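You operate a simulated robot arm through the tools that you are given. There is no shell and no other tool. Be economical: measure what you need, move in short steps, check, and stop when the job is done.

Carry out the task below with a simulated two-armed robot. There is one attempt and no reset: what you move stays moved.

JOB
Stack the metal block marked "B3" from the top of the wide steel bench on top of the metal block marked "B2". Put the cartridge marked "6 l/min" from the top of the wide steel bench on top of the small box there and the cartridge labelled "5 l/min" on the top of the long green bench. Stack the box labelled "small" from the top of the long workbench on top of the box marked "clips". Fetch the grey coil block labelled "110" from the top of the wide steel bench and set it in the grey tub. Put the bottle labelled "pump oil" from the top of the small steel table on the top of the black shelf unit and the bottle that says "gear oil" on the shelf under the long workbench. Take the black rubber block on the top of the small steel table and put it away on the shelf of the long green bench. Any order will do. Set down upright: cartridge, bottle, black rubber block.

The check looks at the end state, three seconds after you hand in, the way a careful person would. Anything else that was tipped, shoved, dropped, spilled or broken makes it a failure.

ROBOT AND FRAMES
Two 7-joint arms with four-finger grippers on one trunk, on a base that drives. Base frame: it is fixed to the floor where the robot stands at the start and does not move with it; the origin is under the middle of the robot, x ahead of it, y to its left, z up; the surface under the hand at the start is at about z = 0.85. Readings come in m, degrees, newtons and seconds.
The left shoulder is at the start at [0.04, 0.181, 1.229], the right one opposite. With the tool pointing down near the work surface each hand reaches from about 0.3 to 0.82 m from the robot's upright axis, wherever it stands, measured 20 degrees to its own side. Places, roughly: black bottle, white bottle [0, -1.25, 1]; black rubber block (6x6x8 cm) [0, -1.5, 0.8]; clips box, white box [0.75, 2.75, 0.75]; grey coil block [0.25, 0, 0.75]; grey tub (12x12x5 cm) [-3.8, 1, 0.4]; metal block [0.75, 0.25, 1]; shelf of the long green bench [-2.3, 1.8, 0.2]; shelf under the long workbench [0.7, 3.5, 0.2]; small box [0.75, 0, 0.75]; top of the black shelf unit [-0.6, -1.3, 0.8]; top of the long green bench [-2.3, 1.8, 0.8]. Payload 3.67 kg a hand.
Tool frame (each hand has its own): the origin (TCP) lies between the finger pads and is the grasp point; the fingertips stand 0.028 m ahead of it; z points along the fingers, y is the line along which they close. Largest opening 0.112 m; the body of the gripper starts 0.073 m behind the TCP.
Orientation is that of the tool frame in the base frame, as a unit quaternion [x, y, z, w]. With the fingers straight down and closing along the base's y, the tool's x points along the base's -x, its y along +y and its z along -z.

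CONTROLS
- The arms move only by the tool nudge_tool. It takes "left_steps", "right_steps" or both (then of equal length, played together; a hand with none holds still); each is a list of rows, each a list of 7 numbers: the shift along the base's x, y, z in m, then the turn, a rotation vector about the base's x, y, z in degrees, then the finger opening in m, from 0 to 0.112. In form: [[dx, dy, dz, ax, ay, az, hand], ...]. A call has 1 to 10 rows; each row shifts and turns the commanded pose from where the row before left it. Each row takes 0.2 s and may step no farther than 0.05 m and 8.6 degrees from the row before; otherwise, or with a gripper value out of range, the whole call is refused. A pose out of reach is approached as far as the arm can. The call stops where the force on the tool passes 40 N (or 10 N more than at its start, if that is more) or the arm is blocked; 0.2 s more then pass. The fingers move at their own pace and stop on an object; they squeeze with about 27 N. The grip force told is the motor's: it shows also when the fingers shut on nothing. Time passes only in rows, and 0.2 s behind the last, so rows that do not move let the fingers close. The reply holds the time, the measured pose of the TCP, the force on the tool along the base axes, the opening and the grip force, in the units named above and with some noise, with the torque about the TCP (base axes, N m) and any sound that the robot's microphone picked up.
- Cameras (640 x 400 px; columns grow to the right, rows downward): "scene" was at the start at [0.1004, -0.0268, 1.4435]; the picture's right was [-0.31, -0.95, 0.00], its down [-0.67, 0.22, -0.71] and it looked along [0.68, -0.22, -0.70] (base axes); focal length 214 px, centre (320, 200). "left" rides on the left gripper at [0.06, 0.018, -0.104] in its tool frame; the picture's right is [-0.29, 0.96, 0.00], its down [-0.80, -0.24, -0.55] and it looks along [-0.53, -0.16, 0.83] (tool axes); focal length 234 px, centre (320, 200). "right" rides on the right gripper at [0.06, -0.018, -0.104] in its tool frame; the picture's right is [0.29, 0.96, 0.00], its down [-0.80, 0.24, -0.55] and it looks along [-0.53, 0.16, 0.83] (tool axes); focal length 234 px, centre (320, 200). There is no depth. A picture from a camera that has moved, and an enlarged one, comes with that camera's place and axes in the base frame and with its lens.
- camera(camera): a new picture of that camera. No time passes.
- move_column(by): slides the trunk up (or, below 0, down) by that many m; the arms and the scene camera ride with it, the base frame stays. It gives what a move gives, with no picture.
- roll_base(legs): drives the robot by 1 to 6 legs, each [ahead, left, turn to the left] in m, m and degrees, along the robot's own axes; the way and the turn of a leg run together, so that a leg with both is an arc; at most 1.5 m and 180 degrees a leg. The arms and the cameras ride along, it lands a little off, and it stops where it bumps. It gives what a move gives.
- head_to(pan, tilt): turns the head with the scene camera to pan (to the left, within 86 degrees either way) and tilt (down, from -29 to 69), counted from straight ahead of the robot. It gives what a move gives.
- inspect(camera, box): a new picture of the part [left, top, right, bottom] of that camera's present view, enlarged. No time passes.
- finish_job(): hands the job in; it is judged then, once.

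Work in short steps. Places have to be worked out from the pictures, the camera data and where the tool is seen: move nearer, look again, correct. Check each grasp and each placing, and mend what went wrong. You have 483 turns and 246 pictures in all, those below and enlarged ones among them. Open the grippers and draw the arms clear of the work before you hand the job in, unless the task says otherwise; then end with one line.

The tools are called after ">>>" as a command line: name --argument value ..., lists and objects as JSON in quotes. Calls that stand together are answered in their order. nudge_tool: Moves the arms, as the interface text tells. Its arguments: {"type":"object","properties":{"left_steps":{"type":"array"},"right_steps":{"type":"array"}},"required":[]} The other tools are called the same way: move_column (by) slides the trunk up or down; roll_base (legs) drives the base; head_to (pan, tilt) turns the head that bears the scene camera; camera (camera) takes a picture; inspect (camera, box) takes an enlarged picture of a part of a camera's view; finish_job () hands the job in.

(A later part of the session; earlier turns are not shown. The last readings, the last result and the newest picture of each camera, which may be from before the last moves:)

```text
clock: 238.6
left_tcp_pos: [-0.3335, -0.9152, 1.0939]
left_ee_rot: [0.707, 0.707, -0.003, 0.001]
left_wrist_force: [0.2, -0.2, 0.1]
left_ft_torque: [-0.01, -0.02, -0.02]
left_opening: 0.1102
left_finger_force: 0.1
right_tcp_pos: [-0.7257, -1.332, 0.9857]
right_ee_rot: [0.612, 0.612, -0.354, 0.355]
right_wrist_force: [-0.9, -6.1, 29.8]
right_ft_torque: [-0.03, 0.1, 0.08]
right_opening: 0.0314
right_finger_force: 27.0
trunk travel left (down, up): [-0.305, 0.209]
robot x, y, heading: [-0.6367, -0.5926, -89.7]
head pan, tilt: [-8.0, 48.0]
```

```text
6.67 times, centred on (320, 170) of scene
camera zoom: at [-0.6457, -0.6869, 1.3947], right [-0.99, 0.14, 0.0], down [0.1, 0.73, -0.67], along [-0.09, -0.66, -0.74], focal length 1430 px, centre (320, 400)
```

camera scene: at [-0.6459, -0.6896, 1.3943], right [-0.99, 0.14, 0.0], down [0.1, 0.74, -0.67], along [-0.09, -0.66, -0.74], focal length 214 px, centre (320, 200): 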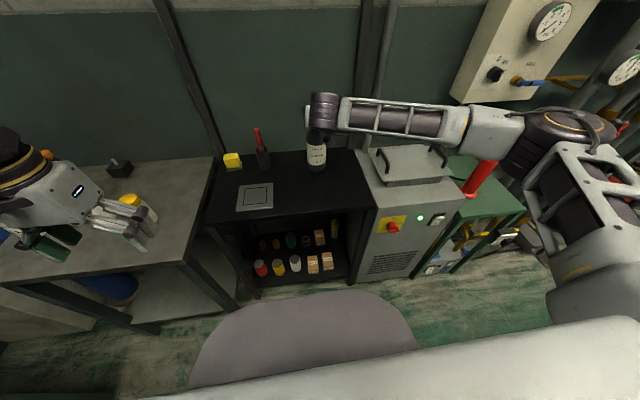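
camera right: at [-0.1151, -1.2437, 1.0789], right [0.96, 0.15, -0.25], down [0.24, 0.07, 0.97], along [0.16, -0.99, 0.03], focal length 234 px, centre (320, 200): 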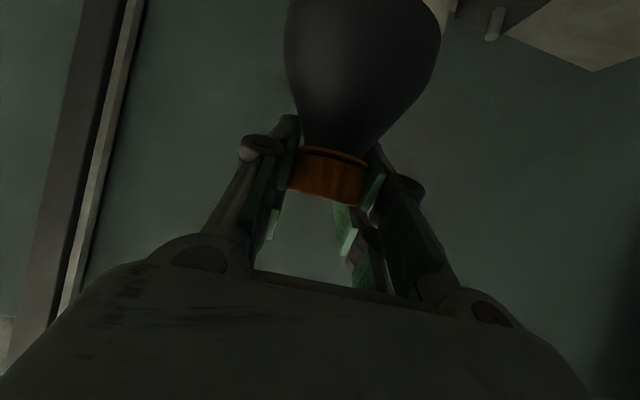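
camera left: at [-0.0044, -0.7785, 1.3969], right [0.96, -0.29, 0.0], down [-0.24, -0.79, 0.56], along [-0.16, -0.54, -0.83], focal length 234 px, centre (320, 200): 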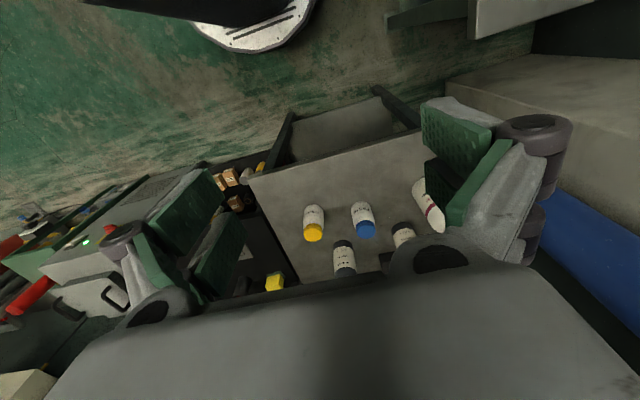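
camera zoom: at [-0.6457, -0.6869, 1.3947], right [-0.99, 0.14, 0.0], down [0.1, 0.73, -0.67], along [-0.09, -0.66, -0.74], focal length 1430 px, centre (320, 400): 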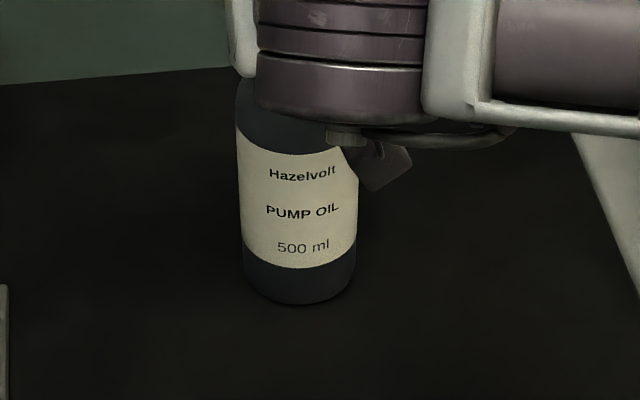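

Firm contact. Relieve slightly, open, retract along the tool axis.

>>> nudge_tool --right_steps '[[0, 0, 0.002, 0, 0, 0, 0.02], [0, 0, 0, 0, 0, 0, 0.06], [0, 0, 0, 0, 0, 0, 0.09], [0, 0, 0, 0, 0, 0, 0.09], [0, 0.03, 0.0175, 0, 0, 0, 0.09], [0, 0.035, 0.02, 0, 0, 0, 0.09], [0, 0.035, 0.02, 0, 0, 0, 0.09], [0, 0.035, 0.02, 0, 0, 0, 0.09], [0, 0, 0.0, 0, 0, 0, 0.09]]'

>>> inspect --camera "scene" --box '[256, 110, 384, 220]'

>>> camera --camera "right"

```text
clock: 240.6
left_tcp_pos: [-0.3339, -0.9179, 1.0945]
left_ee_rot: [0.707, 0.707, -0.002, 0.001]
left_wrist_force: [0.9, -0.1, -0.2]
left_ft_torque: [-0.01, -0.02, 0.02]
left_opening: 0.11
left_finger_force: 0.0
right_tcp_pos: [-0.7263, -1.1983, 1.0589]
right_ee_rot: [0.614, 0.614, -0.351, 0.35]
right_wrist_force: [0.1, 0.6, 0.7]
right_ft_torque: [0.01, 0.04, 0.01]
right_opening: 0.0902
right_finger_force: 0.0
trunk travel left (down, up): [-0.305, 0.209]
robot x, y, heading: [-0.6386, -0.5877, -89.9]
head pan, tilt: [-8.0, 48.0]
```

```text
3.64 times, centred on (320, 165) of scene
camera zoom: at [-0.6459, -0.6905, 1.3942], right [-0.99, 0.14, 0.0], down [0.1, 0.74, -0.67], along [-0.09, -0.66, -0.74], focal length 780 px, centre (320, 327)
```

zoom: 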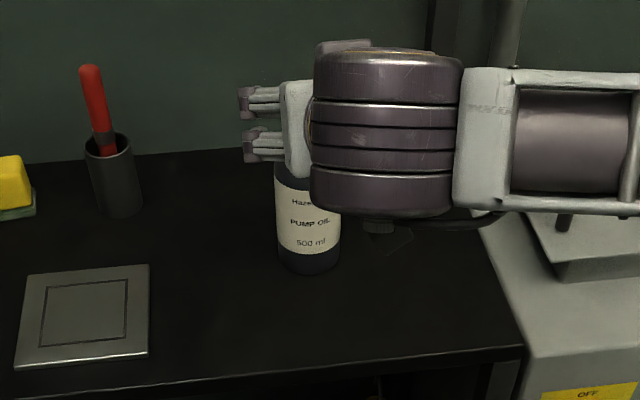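

```text
133 pictures are left
camera right: at [-0.7436, -1.0793, 1.062], right [0.96, 0.15, -0.25], down [0.24, 0.07, 0.97], along [0.16, -0.99, 0.03], focal length 234 px, centre (320, 200)
```

right: 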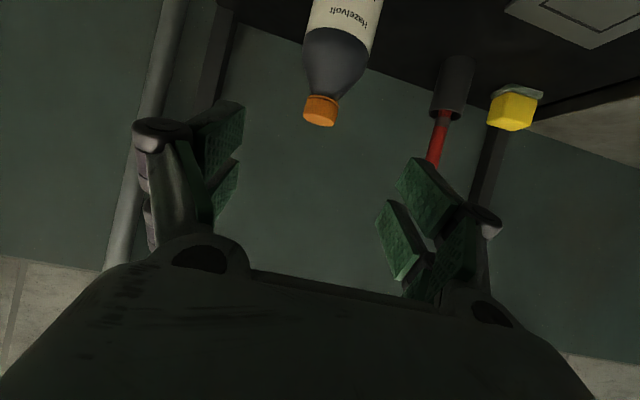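

Pump oil is standing on the black unit. Raise the right hand and drive back left for the gear oil (cap est. (0.107,-1.338,1.00)).

>>> nudge_tool --right_steps '[[0, 0.02, 0.04, 0, 0, 0, 0.09], [0, 0.0, 0.04, 0, 0, 0, 0.09], [0, 0.0, 0.04, 0, 0, 0, 0.09]]'

>>> roll_base --legs '[[0, 0.55, 0]]'

>>> nudge_tool --right_steps '[[0.04, 0, 0, 0, 0, 0, 0.08], [0.04, 0, 0, 0, 0, 0, 0.08], [0.04, 0, 0, 0, 0, 0, 0.08], [0.04, 0, 0, 0, 0, 0, 0.08], [0.04, 0, 0, 0, 0, 0, 0.08], [0.04, 0, 0, 0, 0, 0, 0.08], [0.04, 0, 0, 0, 0, 0, 0.08], [0, 0, 0, 0, 0, 0, 0.08]]'

>>> camera --camera "right"

```text
clock: 241.4
left_tcp_pos: [-0.3328, -0.9166, 1.0934]
left_ee_rot: [0.707, 0.708, -0.002, 0.002]
left_wrist_force: [1.3, 1.5, -0.5]
left_ft_torque: [0.03, 0.03, 0.04]
left_opening: 0.11
left_finger_force: 0.2
right_tcp_pos: [-0.726, -1.1779, 1.1812]
right_ee_rot: [0.614, 0.614, -0.351, 0.35]
right_wrist_force: [-0.8, 1.0, -0.6]
right_ft_torque: [0.0, 0.02, -0.01]
right_opening: 0.0901
right_finger_force: 0.1
trunk travel left (down, up): [-0.305, 0.209]
robot x, y, heading: [-0.6377, -0.5905, -89.9]
head pan, tilt: [-8.0, 48.0]
```

```text
clock: 244.6
left_tcp_pos: [0.2193, -0.9163, 1.093]
left_ee_rot: [0.707, 0.708, -0.002, 0.001]
left_wrist_force: [0.4, 0.6, 0.5]
left_ft_torque: [-0.03, 0.04, -0.02]
left_opening: 0.1102
left_finger_force: 0.0
right_tcp_pos: [-0.1718, -1.1783, 1.1804]
right_ee_rot: [0.614, 0.614, -0.351, 0.351]
right_wrist_force: [0.0, 0.1, 0.8]
right_ft_torque: [0.0, -0.02, -0.01]
right_opening: 0.0901
right_finger_force: 0.1
trunk travel left (down, up): [-0.305, 0.209]
robot x, y, heading: [-0.0858, -0.59, -89.8]
head pan, tilt: [-8.0, 48.0]
```

```text
clock: 246.4
left_tcp_pos: [0.2164, -0.9171, 1.093]
left_ee_rot: [0.707, 0.708, -0.002, 0.002]
left_wrist_force: [-0.2, 1.3, 0.6]
left_ft_torque: [0.01, -0.02, -0.02]
left_opening: 0.1099
left_finger_force: 0.0
right_tcp_pos: [0.1064, -1.1789, 1.1798]
right_ee_rot: [0.614, 0.614, -0.351, 0.351]
right_wrist_force: [-1.1, 0.0, -0.7]
right_ft_torque: [-0.02, -0.01, 0.01]
right_opening: 0.0803
right_finger_force: 0.0
trunk travel left (down, up): [-0.305, 0.209]
robot x, y, heading: [-0.0853, -0.5905, -89.7]
head pan, tilt: [-8.0, 48.0]
```

```text
132 pictures are left
camera right: at [0.0891, -1.0601, 1.1828], right [0.96, 0.15, -0.25], down [0.24, 0.07, 0.97], along [0.16, -0.99, 0.04], focal length 234 px, centre (320, 200)
```

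right: 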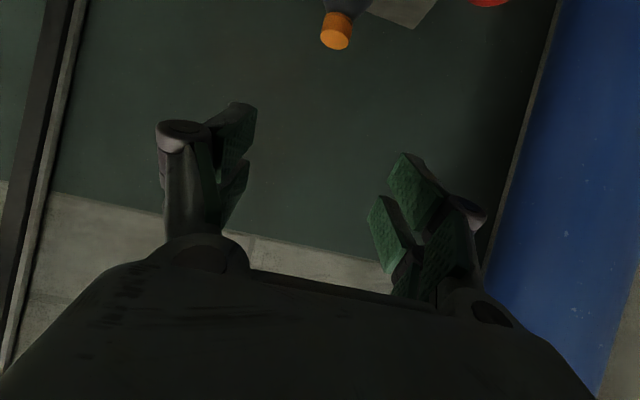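

Cap confirmed at (0.104,-1.336). Narrower opening (0.065) for clearance from the Treatment bottle; go to pre-grasp.

>>> nudge_tool --right_steps '[[-0.001, -0.0187, -0.0387, 0, 0, 0, 0.065], [-0.001, -0.0187, -0.0387, 0, 0, 0, 0.065], [0, -0.0187, -0.0387, 0, 0, 0, 0.065], [0, 0, 0, 0, 0, 0, 0.065]]'

>>> camera --camera "right"

>>> head_to --pan 12 --tilt 45

>>> camera --camera "scene"

```text
clock: 247.4
left_tcp_pos: [0.2196, -0.9165, 1.0938]
left_ee_rot: [0.707, 0.708, -0.001, 0.002]
left_wrist_force: [0.2, -0.5, 0.1]
left_ft_torque: [0.0, -0.02, 0.0]
left_opening: 0.11
left_finger_force: 0.1
right_tcp_pos: [0.1062, -1.235, 1.0627]
right_ee_rot: [0.613, 0.614, -0.352, 0.352]
right_wrist_force: [-0.6, 0.0, 0.7]
right_ft_torque: [0.0, -0.02, 0.01]
right_opening: 0.0647
right_finger_force: 0.0
trunk travel left (down, up): [-0.305, 0.209]
robot x, y, heading: [-0.0822, -0.5862, -89.8]
head pan, tilt: [-8.0, 48.0]
```

```text
131 pictures are left
camera right: at [0.0879, -1.1159, 1.0657], right [0.96, 0.15, -0.25], down [0.24, 0.07, 0.97], along [0.16, -0.99, 0.04], focal length 234 px, centre (320, 200)
```

right: 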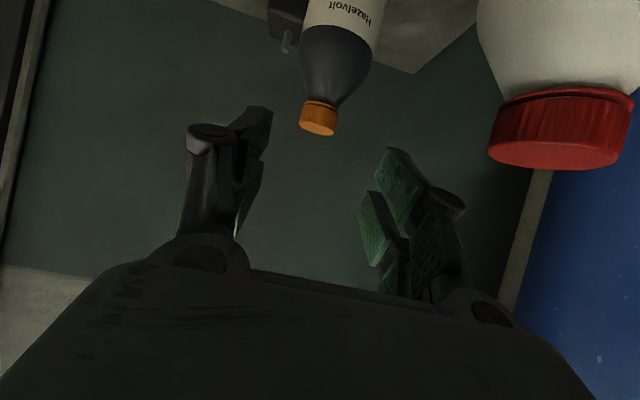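

```text
clock: 248.3
left_tcp_pos: [0.2179, -0.916, 1.0926]
left_ee_rot: [0.707, 0.707, -0.002, 0.002]
left_wrist_force: [-0.1, -1.0, -0.2]
left_ft_torque: [-0.04, -0.01, 0.02]
left_opening: 0.1099
left_finger_force: 0.1
right_tcp_pos: [0.1054, -1.2353, 1.0645]
right_ee_rot: [0.614, 0.614, -0.351, 0.35]
right_wrist_force: [0.8, 0.0, -0.6]
right_ft_torque: [-0.01, 0.0, -0.02]
right_opening: 0.0648
right_finger_force: 0.0
trunk travel left (down, up): [-0.305, 0.209]
robot x, y, heading: [-0.088, -0.5892, -90.0]
head pan, tilt: [12.0, 45.0]
```

```text
130 pictures are left
camera scene: at [-0.066, -0.6912, 1.3985], right [-0.98, -0.21, 0.0], down [-0.15, 0.69, -0.71], along [0.15, -0.69, -0.71], focal length 214 px, centre (320, 200)
```

scene: 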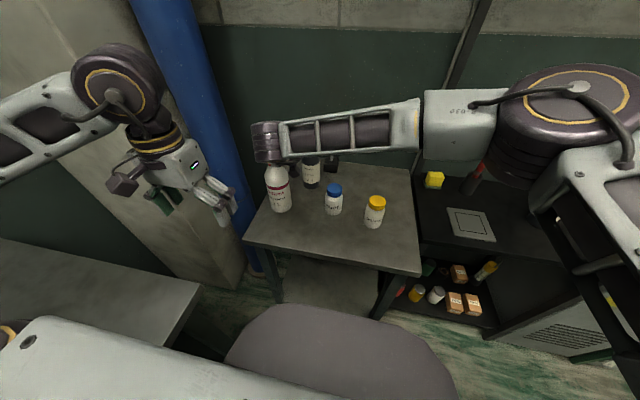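

The wrist would skim the red cap at 60° tilt, so I reduce the tilt to 45° here for clearance.

>>> nudge_tool --right_steps '[[-0.002, 0.0, 0.02, 7.5, 0, 0, 0.065], [-0.001, -0.01, 0.01, 7.5, 0, 0, 0.065], [0, -0.009, 0, 0, 0, 0, 0.065], [0, 0, 0, 0, 0, 0, 0.065]]'

>>> camera --camera "right"

```text
clock: 249.3
left_tcp_pos: [0.2189, -0.9166, 1.0922]
left_ee_rot: [0.706, 0.708, -0.002, 0.002]
left_wrist_force: [-1.4, 0.3, -0.7]
left_ft_torque: [-0.01, 0.01, -0.05]
left_opening: 0.1098
left_finger_force: 0.1
right_tcp_pos: [0.1037, -1.2537, 1.0942]
right_ee_rot: [0.654, 0.654, -0.268, 0.269]
right_wrist_force: [0.0, 0.2, 0.2]
right_ft_torque: [0.02, -0.01, 0.01]
right_opening: 0.0651
right_finger_force: 0.1
trunk travel left (down, up): [-0.305, 0.209]
robot x, y, heading: [-0.0851, -0.5875, -90.0]
head pan, tilt: [12.0, 45.0]
```

```text
129 pictures are left
camera right: at [0.0849, -1.1389, 1.1274], right [0.96, 0.21, -0.2], down [0.24, -0.18, 0.95], along [0.16, -0.96, -0.22], focal length 234 px, centre (320, 200)
```

right: 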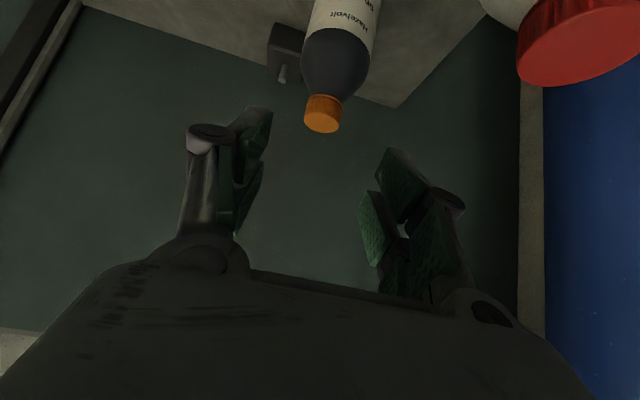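

Cap is ~13 cm ahead on the tool axis: go to (0.104,-1.338,0.998), and close.

>>> nudge_tool --right_steps '[[0, -0.028, -0.032, 0, 0, 0, 0.065], [0, -0.028, -0.032, 0, 0, 0, 0.065], [0, -0.014, -0.016, 0, 0, 0, 0.065], [0, 0, 0, 0, 0, 0, 0.065]]'

>>> camera --camera "right"

```text
clock: 250.3
left_tcp_pos: [0.2186, -0.9169, 1.0935]
left_ee_rot: [0.707, 0.708, -0.002, 0.001]
left_wrist_force: [1.4, 0.6, 0.6]
left_ft_torque: [-0.03, -0.02, -0.02]
left_opening: 0.11
left_finger_force: 0.1
right_tcp_pos: [0.1029, -1.3243, 1.0131]
right_ee_rot: [0.653, 0.655, -0.267, 0.269]
right_wrist_force: [0.1, 0.3, 0.1]
right_ft_torque: [-0.02, 0.04, -0.02]
right_opening: 0.0648
right_finger_force: 0.1
trunk travel left (down, up): [-0.305, 0.209]
robot x, y, heading: [-0.0879, -0.5927, -89.9]
head pan, tilt: [12.0, 45.0]
```

```text
128 pictures are left
camera right: at [0.085, -1.2091, 1.0467], right [0.96, 0.21, -0.2], down [0.24, -0.18, 0.95], along [0.16, -0.96, -0.22], focal length 234 px, centre (320, 200)
```

right: 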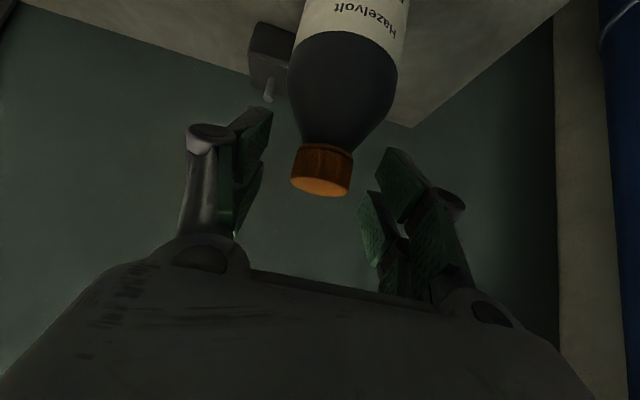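

>>> nudge_tool --right_steps '[[0.001, -0.018, -0.0175, 0, 0, 0, 0.065], [0, 0, 0, 0, 0, 0, 0.065], [0, 0, 0, 0, 0, 0, 0.03], [0, 0, 0, 0, 0, 0, 0.02], [0, 0, 0, 0, 0, 0, 0.02]]'

>>> nudge_tool --right_steps '[[0, 0, 0.015, 0, 0, 0, 0.02], [0, 0, 0.02, 0, 0, 0, 0.02], [0, 0, 0.03, 0, 0, 0, 0.02], [0, 0, 0, 0, 0, 0, 0.02]]'

>>> camera --camera "right"

>>> camera --camera "scene"

```text
clock: 251.5
left_tcp_pos: [0.2185, -0.9165, 1.094]
left_ee_rot: [0.707, 0.708, -0.002, 0.002]
left_wrist_force: [0.5, 0.4, 0.7]
left_ft_torque: [0.0, -0.01, -0.01]
left_opening: 0.1101
left_finger_force: 0.1
right_tcp_pos: [0.1043, -1.3419, 0.9976]
right_ee_rot: [0.654, 0.655, -0.268, 0.268]
right_wrist_force: [-1.7, 0.3, 3.6]
right_ft_torque: [-0.01, 0.02, -0.03]
right_opening: 0.0508
right_finger_force: 26.8
trunk travel left (down, up): [-0.305, 0.209]
robot x, y, heading: [-0.0875, -0.5906, -89.9]
head pan, tilt: [12.0, 45.0]
```

```text
clock: 252.5
left_tcp_pos: [0.219, -0.9171, 1.0927]
left_ee_rot: [0.706, 0.708, -0.003, 0.001]
left_wrist_force: [-0.7, -0.5, 0.5]
left_ft_torque: [0.02, 0.0, 0.01]
left_opening: 0.1099
left_finger_force: 0.0
right_tcp_pos: [0.1033, -1.3439, 1.0612]
right_ee_rot: [0.654, 0.655, -0.267, 0.267]
right_wrist_force: [-0.1, -0.3, -5.7]
right_ft_torque: [-0.06, 0.01, -0.02]
right_opening: 0.0318
right_finger_force: 26.3
trunk travel left (down, up): [-0.305, 0.209]
robot x, y, heading: [-0.0819, -0.5869, -89.9]
head pan, tilt: [12.0, 45.0]
```

```text
127 pictures are left
camera right: at [0.0857, -1.2285, 1.0938], right [0.96, 0.21, -0.2], down [0.24, -0.18, 0.95], along [0.16, -0.96, -0.22], focal length 234 px, centre (320, 200)
```

right: 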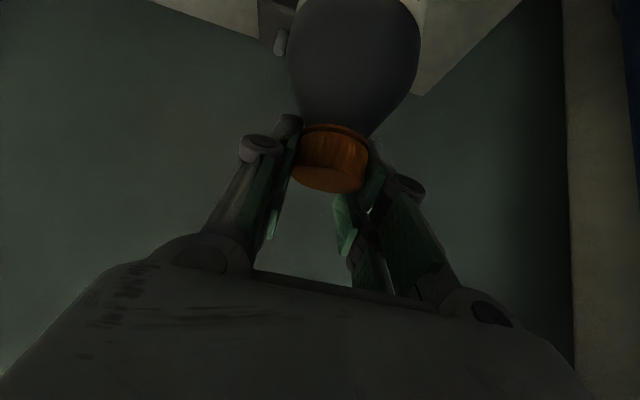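

```text
126 pictures are left
camera scene: at [-0.0658, -0.6921, 1.3983], right [-0.98, -0.21, 0.0], down [-0.15, 0.69, -0.71], along [0.15, -0.69, -0.71], focal length 214 px, centre (320, 200)
```

scene: 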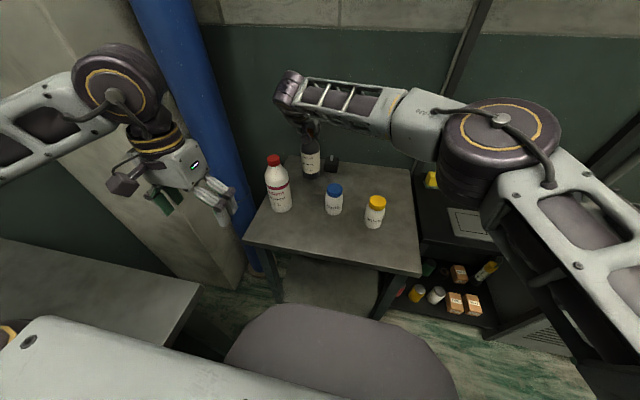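

Gear oil hangs from its neck. Raise, shift right (away from the Treatment bottle), then retract.

>>> nudge_tool --right_steps '[[0, 0, 0.045, 0, 0, 0, 0.02], [0, 0, 0.045, 0, 0, 0, 0.02], [0, 0, 0.045, 0, 0, 0, 0.02], [-0.04, 0, 0.01, 0, 0, 0, 0.02], [-0.045, 0, 0, 0, 0, 0, 0.02], [-0.045, 0, 0, 0, 0, 0, 0.02], [-0.045, 0, 0, 0, 0, 0, 0.02], [-0.045, 0, 0, 0, 0, 0, 0.02], [-0.045, 0.0, 0, 0, 0, 0, 0.02], [-0.045, 0.0, 0, 0, 0, 0, 0.02]]'

>>> nudge_tool --right_steps '[[-0.02, 0.04, 0, 0, 0, 0, 0.02], [-0.02, 0.04, 0, 0, 0, 0, 0.02], [-0.02, 0.04, 0, 0, 0, 0, 0.02], [-0.02, 0.04, 0, 0, 0, 0, 0.02], [-0.02, 0.04, 0, 0, 0, 0, 0.02], [-0.02, 0.04, 0, 0, 0, 0, 0.02], [0, 0, 0, 0, 0, 0, 0.02]]'

>>> inspect --camera "scene" --box '[230, 140, 430, 260]'

```text
clock: 254.7
left_tcp_pos: [0.2162, -0.9164, 1.0935]
left_ee_rot: [0.706, 0.708, -0.001, 0.003]
left_wrist_force: [-0.1, -0.1, -0.3]
left_ft_torque: [0.01, -0.04, -0.03]
left_opening: 0.1099
left_finger_force: 0.0
right_tcp_pos: [-0.2091, -1.3423, 1.2058]
right_ee_rot: [0.654, 0.655, -0.267, 0.268]
right_wrist_force: [0.0, 0.3, -5.2]
right_ft_torque: [-0.04, -0.01, 0.0]
right_opening: 0.0319
right_finger_force: 27.1
trunk travel left (down, up): [-0.305, 0.209]
robot x, y, heading: [-0.088, -0.5911, -89.9]
head pan, tilt: [12.0, 45.0]
```

```text
clock: 256.3
left_tcp_pos: [0.219, -0.9172, 1.0922]
left_ee_rot: [0.706, 0.708, -0.002, 0.0]
left_wrist_force: [-0.4, 0.2, -0.5]
left_ft_torque: [-0.03, 0.03, 0.02]
left_opening: 0.1101
left_finger_force: 0.1
right_tcp_pos: [-0.3271, -1.1037, 1.2074]
right_ee_rot: [0.653, 0.656, -0.267, 0.268]
right_wrist_force: [0.0, -1.2, -5.7]
right_ft_torque: [-0.04, -0.02, 0.01]
right_opening: 0.0319
right_finger_force: 26.7
trunk travel left (down, up): [-0.305, 0.209]
robot x, y, heading: [-0.0856, -0.5888, -89.8]
head pan, tilt: [12.0, 45.0]
```

```text
3.20 times, centred on (330, 200) of scene
camera zoom: at [-0.0657, -0.6926, 1.3983], right [-0.98, -0.21, 0.0], down [-0.15, 0.69, -0.71], along [0.15, -0.69, -0.71], focal length 686 px, centre (288, 200)
```

zoom: 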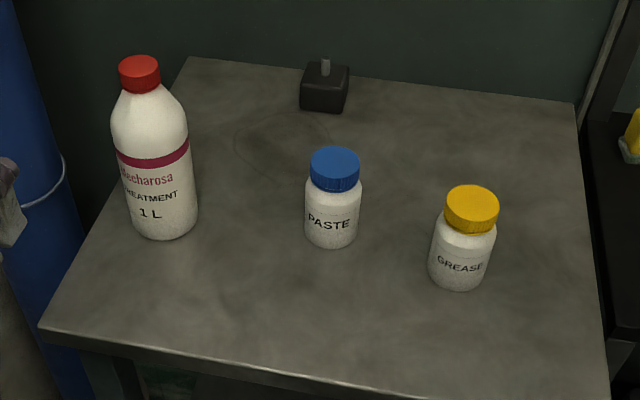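

The rubber block (with a stud on top) is at about (0.05,-1.484). I tuck the right hand, shift the base, and lower the trunk to reach it with the left hand.

>>> nudge_tool --right_steps '[[-0.015, 0.04, 0, 0, 0, 0, 0.02], [-0.015, 0.04, 0, 0, 0, 0, 0.02], [-0.015, 0.03, 0, 0, 0, 0, 0.02]]'

>>> roll_base --legs '[[0, -0.22, 0], [0.04, 0, 0]]'

>>> move_column --by -0.1

>>> nudge_tool --left_steps '[[0, -0.03, 0.035, 0, 0, 0, 0.1], [0.0, -0.03, 0.035, -7.5, 0, 0, 0.1], [0, -0.03, 0.035, -7.5, 0, 0, 0.1], [0, -0.03, 0.0, -7.5, 0, 0, 0.1], [0, -0.03, 0, -7.5, 0, 0, 0.1], [0, -0.03, 0, -7.5, 0, 0, 0.1], [0, -0.03, 0, -7.5, 0, 0, 0.1], [0, 0, 0, 0, 0, 0, 0.1]]'

>>> camera --camera "left"

>>> camera --camera "scene"

```text
clock: 257.1
left_tcp_pos: [0.218, -0.9159, 1.0929]
left_ee_rot: [0.706, 0.708, -0.002, 0.001]
left_wrist_force: [0.5, 0.3, 0.4]
left_ft_torque: [-0.01, 0.01, -0.01]
left_opening: 0.1101
left_finger_force: 0.1
right_tcp_pos: [-0.3709, -1.0067, 1.2202]
right_ee_rot: [0.654, 0.656, -0.267, 0.267]
right_wrist_force: [-0.8, 0.5, -5.0]
right_ft_torque: [-0.05, -0.04, -0.01]
right_opening: 0.0316
right_finger_force: 26.8
right hand out of reach, approached as far as the arm can: row 3
trunk travel left (down, up): [-0.305, 0.209]
robot x, y, heading: [-0.0872, -0.592, -89.8]
head pan, tilt: [12.0, 45.0]
```

```text
clock: 259.3
left_tcp_pos: [-0.0013, -0.9538, 1.0934]
left_ee_rot: [0.707, 0.707, -0.003, 0.002]
left_wrist_force: [-0.5, 0.5, 0.1]
left_ft_torque: [0.0, 0.0, 0.0]
left_opening: 0.1101
left_finger_force: 0.0
right_tcp_pos: [-0.5929, -1.0449, 1.2233]
right_ee_rot: [0.654, 0.654, -0.269, 0.267]
right_wrist_force: [0.0, 0.3, -5.0]
right_ft_torque: [-0.04, -0.02, 0.01]
right_opening: 0.0317
right_finger_force: 27.0
trunk travel left (down, up): [-0.305, 0.209]
robot x, y, heading: [-0.3076, -0.6257, -90.0]
head pan, tilt: [12.0, 45.0]
```

```text
clock: 260.6
left_tcp_pos: [-0.0005, -0.9553, 0.9943]
left_ee_rot: [0.707, 0.707, -0.001, 0.002]
left_wrist_force: [0.0, 0.1, 0.0]
left_ft_torque: [-0.02, 0.01, -0.03]
left_opening: 0.1103
left_finger_force: 0.0
right_tcp_pos: [-0.594, -1.0456, 1.1223]
right_ee_rot: [0.654, 0.655, -0.268, 0.268]
right_wrist_force: [0.7, 0.0, -5.2]
right_ft_torque: [-0.06, 0.01, 0.02]
right_opening: 0.0315
right_finger_force: 27.7
trunk travel left (down, up): [-0.205, 0.309]
robot x, y, heading: [-0.303, -0.6281, -89.9]
head pan, tilt: [12.0, 45.0]
```

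```text
clock: 262.4
left_tcp_pos: [-0.0028, -1.1667, 1.0991]
left_ee_rot: [0.652, 0.652, -0.273, 0.273]
left_wrist_force: [0.1, 0.0, -0.3]
left_ft_torque: [-0.02, -0.05, 0.0]
left_opening: 0.1
left_finger_force: 0.1
right_tcp_pos: [-0.5938, -1.0472, 1.122]
right_ee_rot: [0.654, 0.655, -0.267, 0.267]
right_wrist_force: [1.1, -0.6, -5.4]
right_ft_torque: [-0.08, 0.02, -0.01]
right_opening: 0.0316
right_finger_force: 26.8
trunk travel left (down, up): [-0.205, 0.309]
robot x, y, heading: [-0.3026, -0.6297, -89.7]
head pan, tilt: [12.0, 45.0]
```

```text
124 pictures are left
camera left: at [0.016, -1.051, 1.1289], right [0.96, -0.2, 0.2], down [-0.24, -0.17, 0.96], along [-0.16, -0.97, -0.21], focal length 234 px, centre (320, 200)
```

left: 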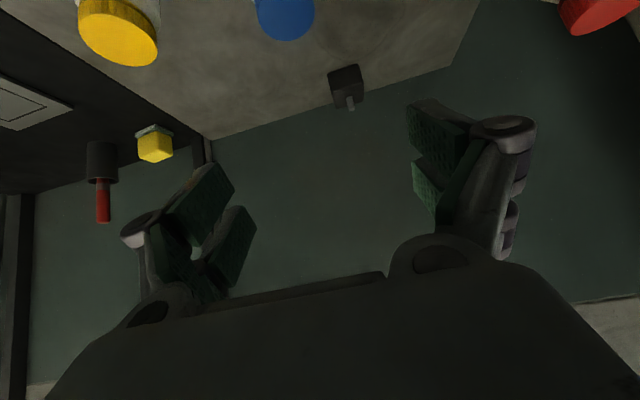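

```text
123 pictures are left
camera scene: at [-0.2864, -0.7302, 1.2994], right [-0.98, -0.21, 0.0], down [-0.15, 0.69, -0.71], along [0.15, -0.69, -0.71], focal length 214 px, centre (320, 200)
```

scene: 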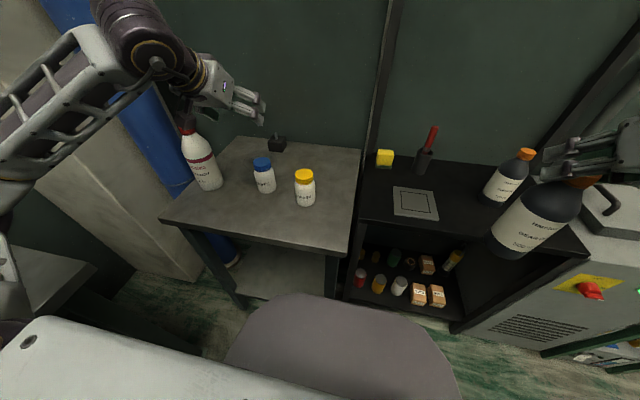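

>>> inspect --camera "left" --box '[310, 50, 390, 120]'

>>> inspect --camera "scene" --box '[240, 120, 320, 180]'

```text
5.71 times, centred on (350, 85) of left
camera zoom: at [0.016, -1.051, 1.1289], right [0.96, -0.2, 0.2], down [-0.24, -0.17, 0.96], along [-0.16, -0.97, -0.21], focal length 1338 px, centre (149, 857)
```

zoom: 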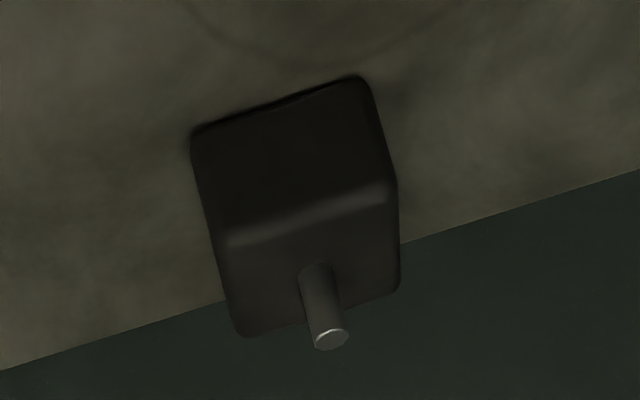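

```text
6.67 times, centred on (280, 150) of scene
camera zoom: at [-0.2864, -0.7302, 1.2994], right [-0.98, -0.21, 0.0], down [-0.15, 0.69, -0.71], along [0.15, -0.69, -0.71], focal length 1430 px, centre (587, 533)
```

zoom: 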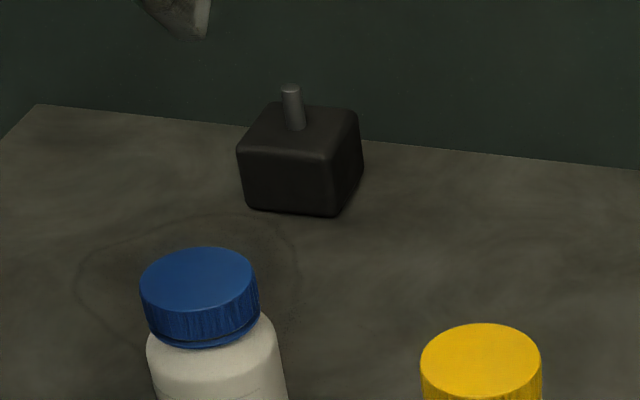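

Block centre ≈(0.046,-1.486), body top z≈0.843. To keep the left forearm away from the Treatment bottle I shift the base 9 cm right, then approach along the tool axis.

>>> roll_base --legs '[[0, -0.09, 0]]'

>>> nudge_tool --left_steps '[[0.035, -0.022, -0.012, 0, 0, 0, 0.1], [0.035, -0.022, -0.012, 0, 0, 0, 0.1], [0.035, -0.022, -0.012, 0, 0, 0, 0.1], [0.035, -0.022, -0.012, 0, 0, 0, 0.1], [0, 0, 0, 0, 0, 0, 0.1]]'

>>> camera --camera "left"

>>> camera --camera "scene"

```text
clock: 263.5
left_tcp_pos: [-0.0929, -1.1647, 1.1]
left_ee_rot: [0.652, 0.653, -0.272, 0.273]
left_wrist_force: [-0.3, -0.4, -0.1]
left_ft_torque: [0.05, -0.05, 0.04]
left_opening: 0.1
left_finger_force: 0.0
right_tcp_pos: [-0.6842, -1.0468, 1.1207]
right_ee_rot: [0.655, 0.655, -0.267, 0.267]
right_wrist_force: [-0.2, -0.4, -5.2]
right_ft_torque: [-0.11, 0.02, -0.03]
right_opening: 0.0318
right_finger_force: 26.6
trunk travel left (down, up): [-0.205, 0.309]
robot x, y, heading: [-0.3974, -0.6293, -90.1]
head pan, tilt: [12.0, 45.0]
```

```text
clock: 264.7
left_tcp_pos: [0.0487, -1.2535, 1.0502]
left_ee_rot: [0.653, 0.652, -0.272, 0.272]
left_wrist_force: [-0.2, 0.1, 0.3]
left_ft_torque: [-0.03, -0.01, 0.02]
left_opening: 0.0999
left_finger_force: 0.1
right_tcp_pos: [-0.6821, -1.0463, 1.1216]
right_ee_rot: [0.654, 0.656, -0.267, 0.267]
right_wrist_force: [-0.1, 0.2, -4.7]
right_ft_torque: [-0.04, 0.0, 0.03]
right_opening: 0.0315
right_finger_force: 26.5
trunk travel left (down, up): [-0.205, 0.309]
robot x, y, heading: [-0.395, -0.6273, -90.1]
head pan, tilt: [12.0, 45.0]
```

```text
120 pictures are left
camera left: at [0.067, -1.139, 1.0811], right [0.96, -0.2, 0.2], down [-0.24, -0.17, 0.96], along [-0.16, -0.96, -0.21], focal length 234 px, centre (320, 200)
```

left: 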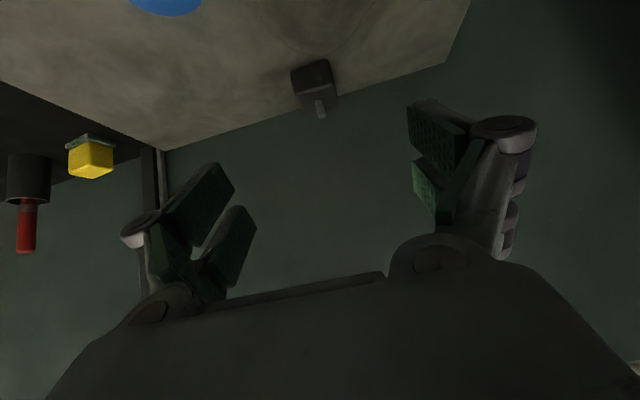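

```text
119 pictures are left
camera scene: at [-0.3761, -0.7299, 1.2995], right [-0.98, -0.21, 0.0], down [-0.15, 0.69, -0.71], along [0.15, -0.69, -0.71], focal length 214 px, centre (320, 200)
```

scene: 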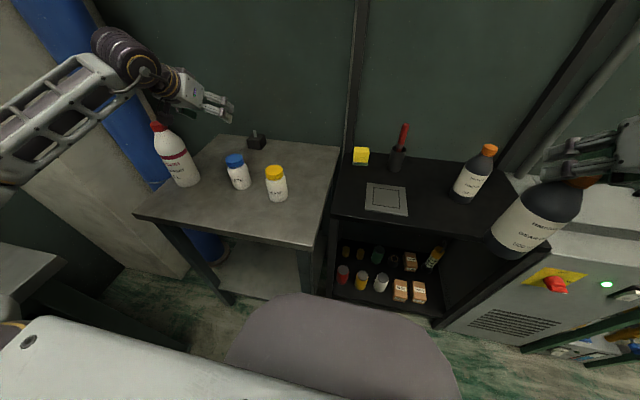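

Clear so far. Advance 0.15 m along the axis and look again.

>>> nudge_tool --left_steps '[[-0.001, -0.028, -0.027, 0, 0, 0, 0.1], [-0.001, -0.028, -0.027, 0, 0, 0, 0.1], [0, -0.028, -0.027, 0, 0, 0, 0.1], [0, -0.028, -0.027, 0, 0, 0, 0.1], [0, 0, 0, 0, 0, 0, 0.1]]'

>>> camera --camera "left"

>>> camera --camera "scene"

```text
clock: 265.9
left_tcp_pos: [0.0485, -1.364, 0.9427]
left_ee_rot: [0.653, 0.652, -0.273, 0.273]
left_wrist_force: [-0.2, -0.1, 0.4]
left_ft_torque: [0.0, 0.01, 0.0]
left_opening: 0.0999
left_finger_force: 0.0
right_tcp_pos: [-0.6826, -1.0476, 1.1219]
right_ee_rot: [0.654, 0.655, -0.268, 0.268]
right_wrist_force: [0.9, -0.2, -5.1]
right_ft_torque: [-0.09, -0.01, 0.0]
right_opening: 0.0317
right_finger_force: 26.6
trunk travel left (down, up): [-0.205, 0.309]
robot x, y, heading: [-0.3948, -0.6302, -90.1]
head pan, tilt: [12.0, 45.0]
```

```text
118 pictures are left
camera left: at [0.0655, -1.2493, 0.9731], right [0.96, -0.2, 0.2], down [-0.24, -0.17, 0.96], along [-0.16, -0.97, -0.21], focal length 234 px, centre (320, 200)
```

left: 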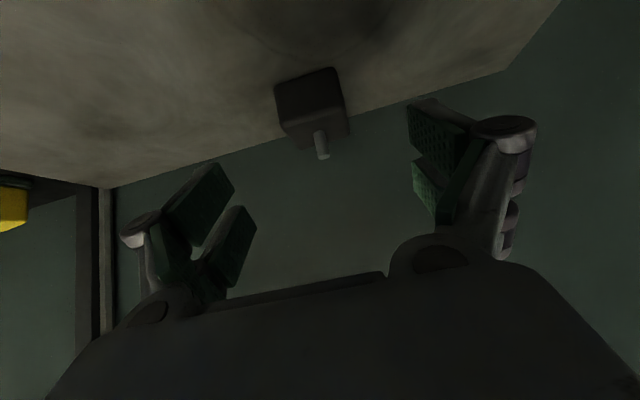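

```text
117 pictures are left
camera scene: at [-0.3755, -0.7294, 1.2995], right [-0.98, -0.21, 0.0], down [-0.15, 0.69, -0.71], along [0.15, -0.69, -0.71], focal length 214 px, centre (320, 200)
```

scene: 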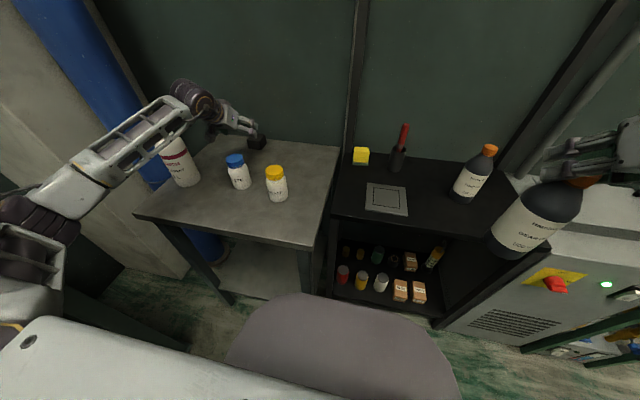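

The elbow straightens inward as the arm extends; continue 0.08 m and check.

>>> nudge_tool --left_steps '[[-0.001, -0.028, -0.027, 0, 0, 0, 0.1], [-0.001, -0.028, -0.027, 0, 0, 0, 0.1], [0, 0, 0, 0, 0, 0, 0.1]]'

>>> camera --camera "scene"

>>> camera --camera "left"

```text
clock: 266.7
left_tcp_pos: [0.0456, -1.421, 0.8904]
left_ee_rot: [0.652, 0.653, -0.272, 0.272]
left_wrist_force: [0.2, -0.5, 0.2]
left_ft_torque: [-0.02, -0.01, 0.01]
left_opening: 0.0999
left_finger_force: 0.1
right_tcp_pos: [-0.6822, -1.0468, 1.1235]
right_ee_rot: [0.654, 0.656, -0.266, 0.268]
right_wrist_force: [0.8, 1.1, -4.8]
right_ft_torque: [-0.09, -0.03, 0.02]
right_opening: 0.0317
right_finger_force: 27.1
trunk travel left (down, up): [-0.205, 0.309]
robot x, y, heading: [-0.3916, -0.6277, -90.0]
head pan, tilt: [12.0, 45.0]
```

```text
116 pictures are left
camera scene: at [-0.3753, -0.7297, 1.2995], right [-0.98, -0.21, 0.0], down [-0.15, 0.69, -0.71], along [0.15, -0.69, -0.71], focal length 214 px, centre (320, 200)
```

scene: 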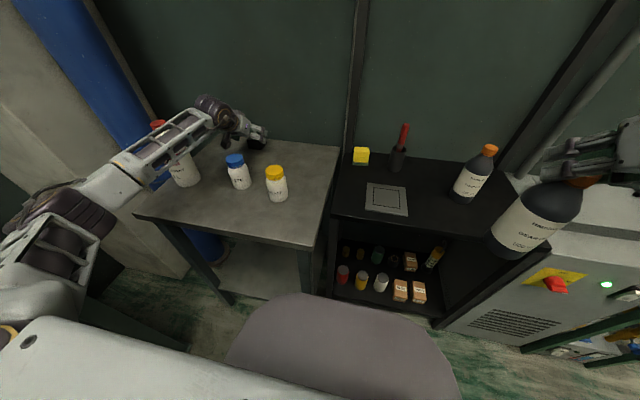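

```text
115 pictures are left
camera left: at [0.0634, -1.3056, 0.9193], right [0.96, -0.2, 0.2], down [-0.24, -0.17, 0.96], along [-0.16, -0.97, -0.21], focal length 234 px, centre (320, 200)
```

left: 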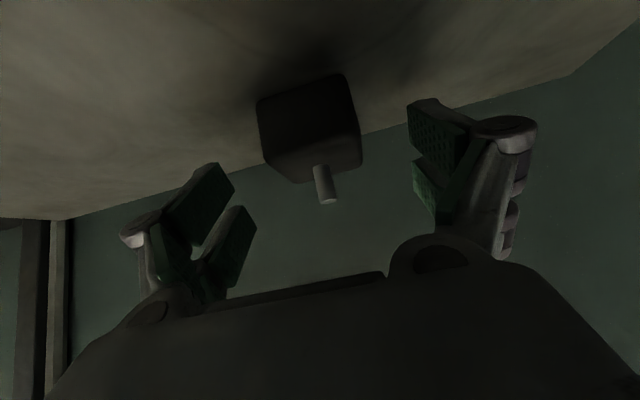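

Clear. Final 7.5 cm along the axis, then close.

>>> nudge_tool --left_steps '[[0, -0.027, -0.0275, 0, 0, 0, 0.1], [0, -0.027, -0.0275, 0, 0, 0, 0.1], [0, 0, 0, 0, 0, 0, 0.1]]'

>>> camera --camera "left"

>>> camera --camera "scene"

```text
clock: 267.6
left_tcp_pos: [0.0461, -1.476, 0.8536]
left_ee_rot: [0.646, 0.65, -0.284, 0.282]
left_wrist_force: [-1.5, 15.8, 35.5]
left_ft_torque: [1.05, 0.3, -0.17]
left_opening: 0.0672
left_finger_force: 22.9
right_tcp_pos: [-0.6821, -1.0448, 1.1217]
right_ee_rot: [0.653, 0.656, -0.267, 0.269]
right_wrist_force: [-0.2, -1.1, -5.8]
right_ft_torque: [-0.07, 0.04, -0.03]
right_opening: 0.0316
right_finger_force: 27.0
trunk travel left (down, up): [-0.205, 0.309]
robot x, y, heading: [-0.3935, -0.6293, -90.0]
head pan, tilt: [12.0, 45.0]
stopped in row 3 (left hand): the force on the tool passed its limit at 43 N (the readings are from after the stop); the commanded pose is now the measured one
```

```text
114 pictures are left
camera left: at [0.0646, -1.3602, 0.8808], right [0.96, -0.19, 0.21], down [-0.24, -0.14, 0.96], along [-0.16, -0.97, -0.18], focal length 234 px, centre (320, 200)
```

left: 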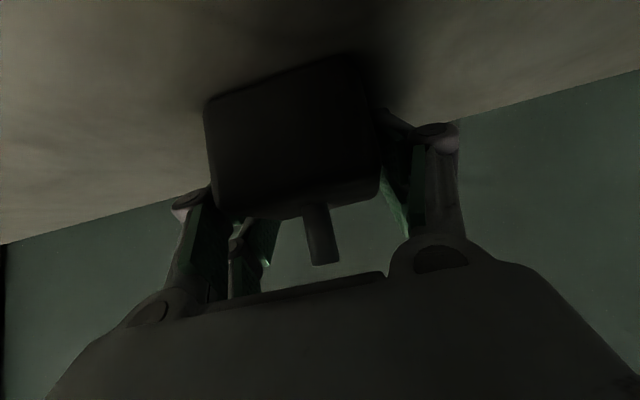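

```text
113 pictures are left
camera scene: at [-0.3766, -0.7257, 1.3], right [-0.98, -0.21, 0.0], down [-0.15, 0.69, -0.71], along [0.15, -0.69, -0.7], focal length 214 px, centre (320, 200)
```

scene: 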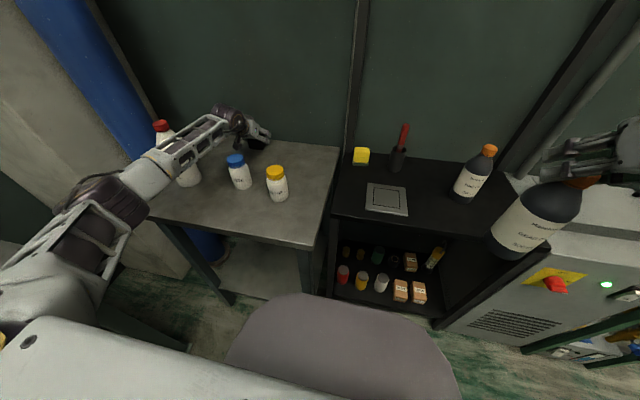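

The fingertips appear to have touched the table. Back off 1 cm upward and re-read.

>>> nudge_tool --left_steps '[[0, 0, 0.006, 0, 0, 0, 0.1], [0, 0, 0, 0, 0, 0, 0.1]]'

>>> inspect --camera "left" --box '[150, 40, 480, 300]'

```text
clock: 268.2
left_tcp_pos: [0.0469, -1.4755, 0.8462]
left_ee_rot: [0.651, 0.652, -0.275, 0.276]
left_wrist_force: [1.2, -3.5, 6.8]
left_ft_torque: [0.0, 0.23, 0.16]
left_opening: 0.1013
left_finger_force: 0.0
right_tcp_pos: [-0.6834, -1.0444, 1.1225]
right_ee_rot: [0.653, 0.655, -0.268, 0.268]
right_wrist_force: [0.0, 0.5, -5.3]
right_ft_torque: [-0.08, -0.02, 0.02]
right_opening: 0.0316
right_finger_force: 27.2
trunk travel left (down, up): [-0.205, 0.309]
robot x, y, heading: [-0.3963, -0.6253, -89.7]
head pan, tilt: [12.0, 45.0]
```

```text
1.54 times, centred on (315, 170) of left
camera zoom: at [0.0645, -1.359, 0.8757], right [0.96, -0.2, 0.21], down [-0.24, -0.16, 0.96], along [-0.16, -0.97, -0.2], focal length 360 px, centre (328, 246)
```

zoom: 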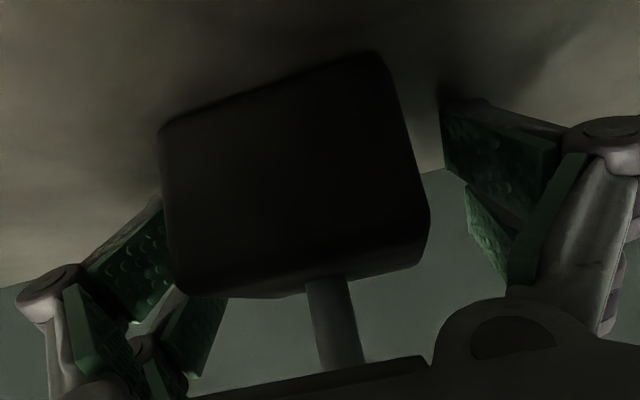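

Re-measuring with the block's 6 cm width puts the table at z≈0.817, so the fingertips had just touched it. Raise 4 mm, and close.

>>> nudge_tool --left_steps '[[-0.002, 0, 0.004, 0, 0, 0, 0.1], [0, 0, 0, 0, 0, 0, 0.08], [0, 0, 0, 0, 0, 0, 0.05], [0, 0, 0, 0, 0, 0, 0.04], [0, 0, 0, 0, 0, 0, 0.04]]'

>>> camera --camera "left"

```text
clock: 269.4
left_tcp_pos: [0.046, -1.4751, 0.8555]
left_ee_rot: [0.649, 0.651, -0.279, 0.279]
left_wrist_force: [3.7, 3.2, 20.5]
left_ft_torque: [0.07, -0.09, -0.01]
left_opening: 0.0597
left_finger_force: 27.5
right_tcp_pos: [-0.6827, -1.0447, 1.1227]
right_ee_rot: [0.653, 0.655, -0.268, 0.269]
right_wrist_force: [-0.5, 0.5, -5.1]
right_ft_torque: [-0.06, 0.01, 0.02]
right_opening: 0.0318
right_finger_force: 27.1
trunk travel left (down, up): [-0.205, 0.309]
robot x, y, heading: [-0.3978, -0.6316, -89.9]
head pan, tilt: [12.0, 45.0]
```

```text
111 pictures are left
camera left: at [0.0628, -1.3599, 0.8834], right [0.96, -0.2, 0.21], down [-0.24, -0.15, 0.96], along [-0.16, -0.97, -0.19], focal length 234 px, centre (320, 200)
```

left: 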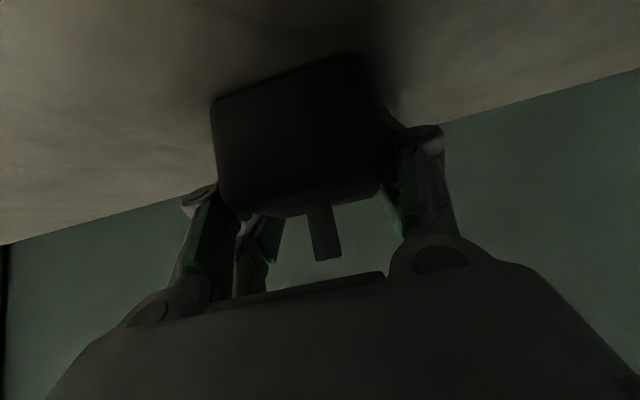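

Gripped at 0.060. Lift.

>>> nudge_tool --left_steps '[[0, 0, 0.02, 0, 0, 0, 0.04], [0, 0, 0.03, 0, 0, 0, 0.04], [0, 0, 0.03, 0, 0, 0, 0.04], [0, 0, 0.0, 0, 0, 0, 0.04]]'

>>> camera --camera "left"

>>> camera --camera "scene"

```text
clock: 270.4
left_tcp_pos: [0.0446, -1.477, 0.9303]
left_ee_rot: [0.65, 0.652, -0.276, 0.275]
left_wrist_force: [0.3, -0.1, -2.1]
left_ft_torque: [-0.08, 0.02, 0.02]
left_opening: 0.0595
left_finger_force: 27.2
right_tcp_pos: [-0.6831, -1.048, 1.1222]
right_ee_rot: [0.654, 0.656, -0.266, 0.267]
right_wrist_force: [-0.4, 0.2, -4.6]
right_ft_torque: [-0.04, -0.02, 0.02]
right_opening: 0.0316
right_finger_force: 26.7
trunk travel left (down, up): [-0.205, 0.309]
robot x, y, heading: [-0.3908, -0.6289, -90.0]
head pan, tilt: [12.0, 45.0]
```

```text
110 pictures are left
camera left: at [0.0625, -1.3616, 0.9589], right [0.96, -0.2, 0.21], down [-0.24, -0.16, 0.96], along [-0.16, -0.97, -0.2], focal length 234 px, centre (320, 200)
```

left: 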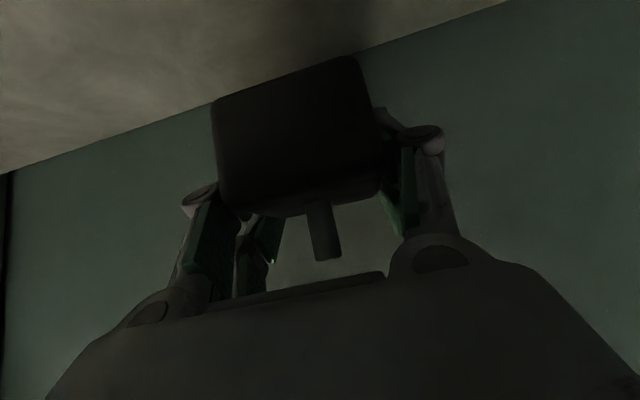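

```text
109 pictures are left
camera scene: at [-0.3751, -0.7304, 1.2993], right [-0.98, -0.21, 0.0], down [-0.15, 0.69, -0.71], along [0.15, -0.69, -0.71], focal length 214 px, centre (320, 200)
```

scene: 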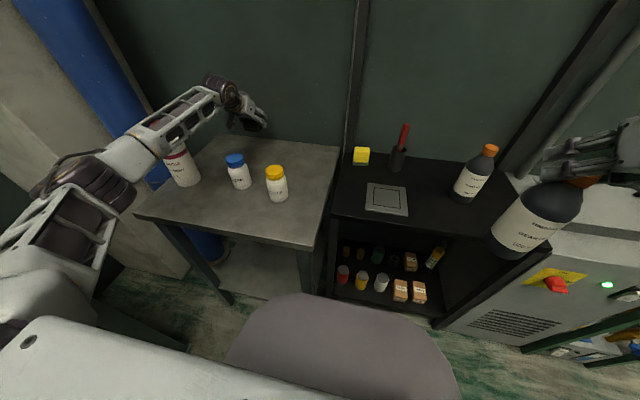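

Rubber block is held. Raise well above everything, then retract both hands.

>>> nudge_tool --left_steps '[[-0.01, 0, 0.045, 0, 0, 0, 0.04], [-0.01, 0, 0.045, 0, 0, 0, 0.04], [-0.015, 0.01, 0.045, 0, 0, 0, 0.04], [-0.015, 0.02, 0.04, 0, 0, 0, 0.04], [-0.02, 0.035, 0.02, 0, 0, 0, 0.04], [-0.02, 0.04, 0, 0, 0, 0, 0.04], [-0.02, 0.04, 0, 0, 0, 0, 0.04], [-0.02, 0.04, 0, 0, 0, 0, 0.04], [-0.02, 0.04, 0, 0, 0, 0, 0.04], [-0.01, 0.04, 0, 0, 0, 0, 0.04]]'

>>> camera --camera "scene"

```text
clock: 272.6
left_tcp_pos: [-0.1149, -1.2105, 1.1271]
left_ee_rot: [0.65, 0.652, -0.277, 0.277]
left_wrist_force: [-0.4, 0.2, -2.1]
left_ft_torque: [-0.05, -0.01, -0.01]
left_opening: 0.0598
left_finger_force: 26.8
right_tcp_pos: [-0.6819, -1.0464, 1.1223]
right_ee_rot: [0.654, 0.655, -0.267, 0.267]
right_wrist_force: [0.0, 0.3, -4.2]
right_ft_torque: [-0.04, 0.0, 0.0]
right_opening: 0.0315
right_finger_force: 27.1
trunk travel left (down, up): [-0.205, 0.309]
robot x, y, heading: [-0.394, -0.631, -90.0]
head pan, tilt: [12.0, 45.0]
```

```text
108 pictures are left
camera scene: at [-0.3751, -0.729, 1.2995], right [-0.98, -0.21, 0.0], down [-0.15, 0.69, -0.71], along [0.15, -0.69, -0.71], focal length 214 px, centre (320, 200)
```

scene: 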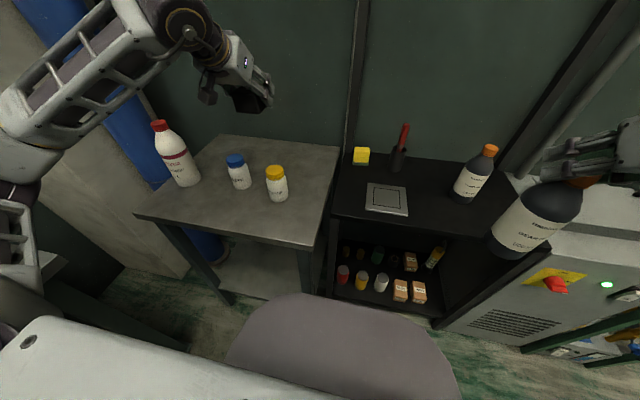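

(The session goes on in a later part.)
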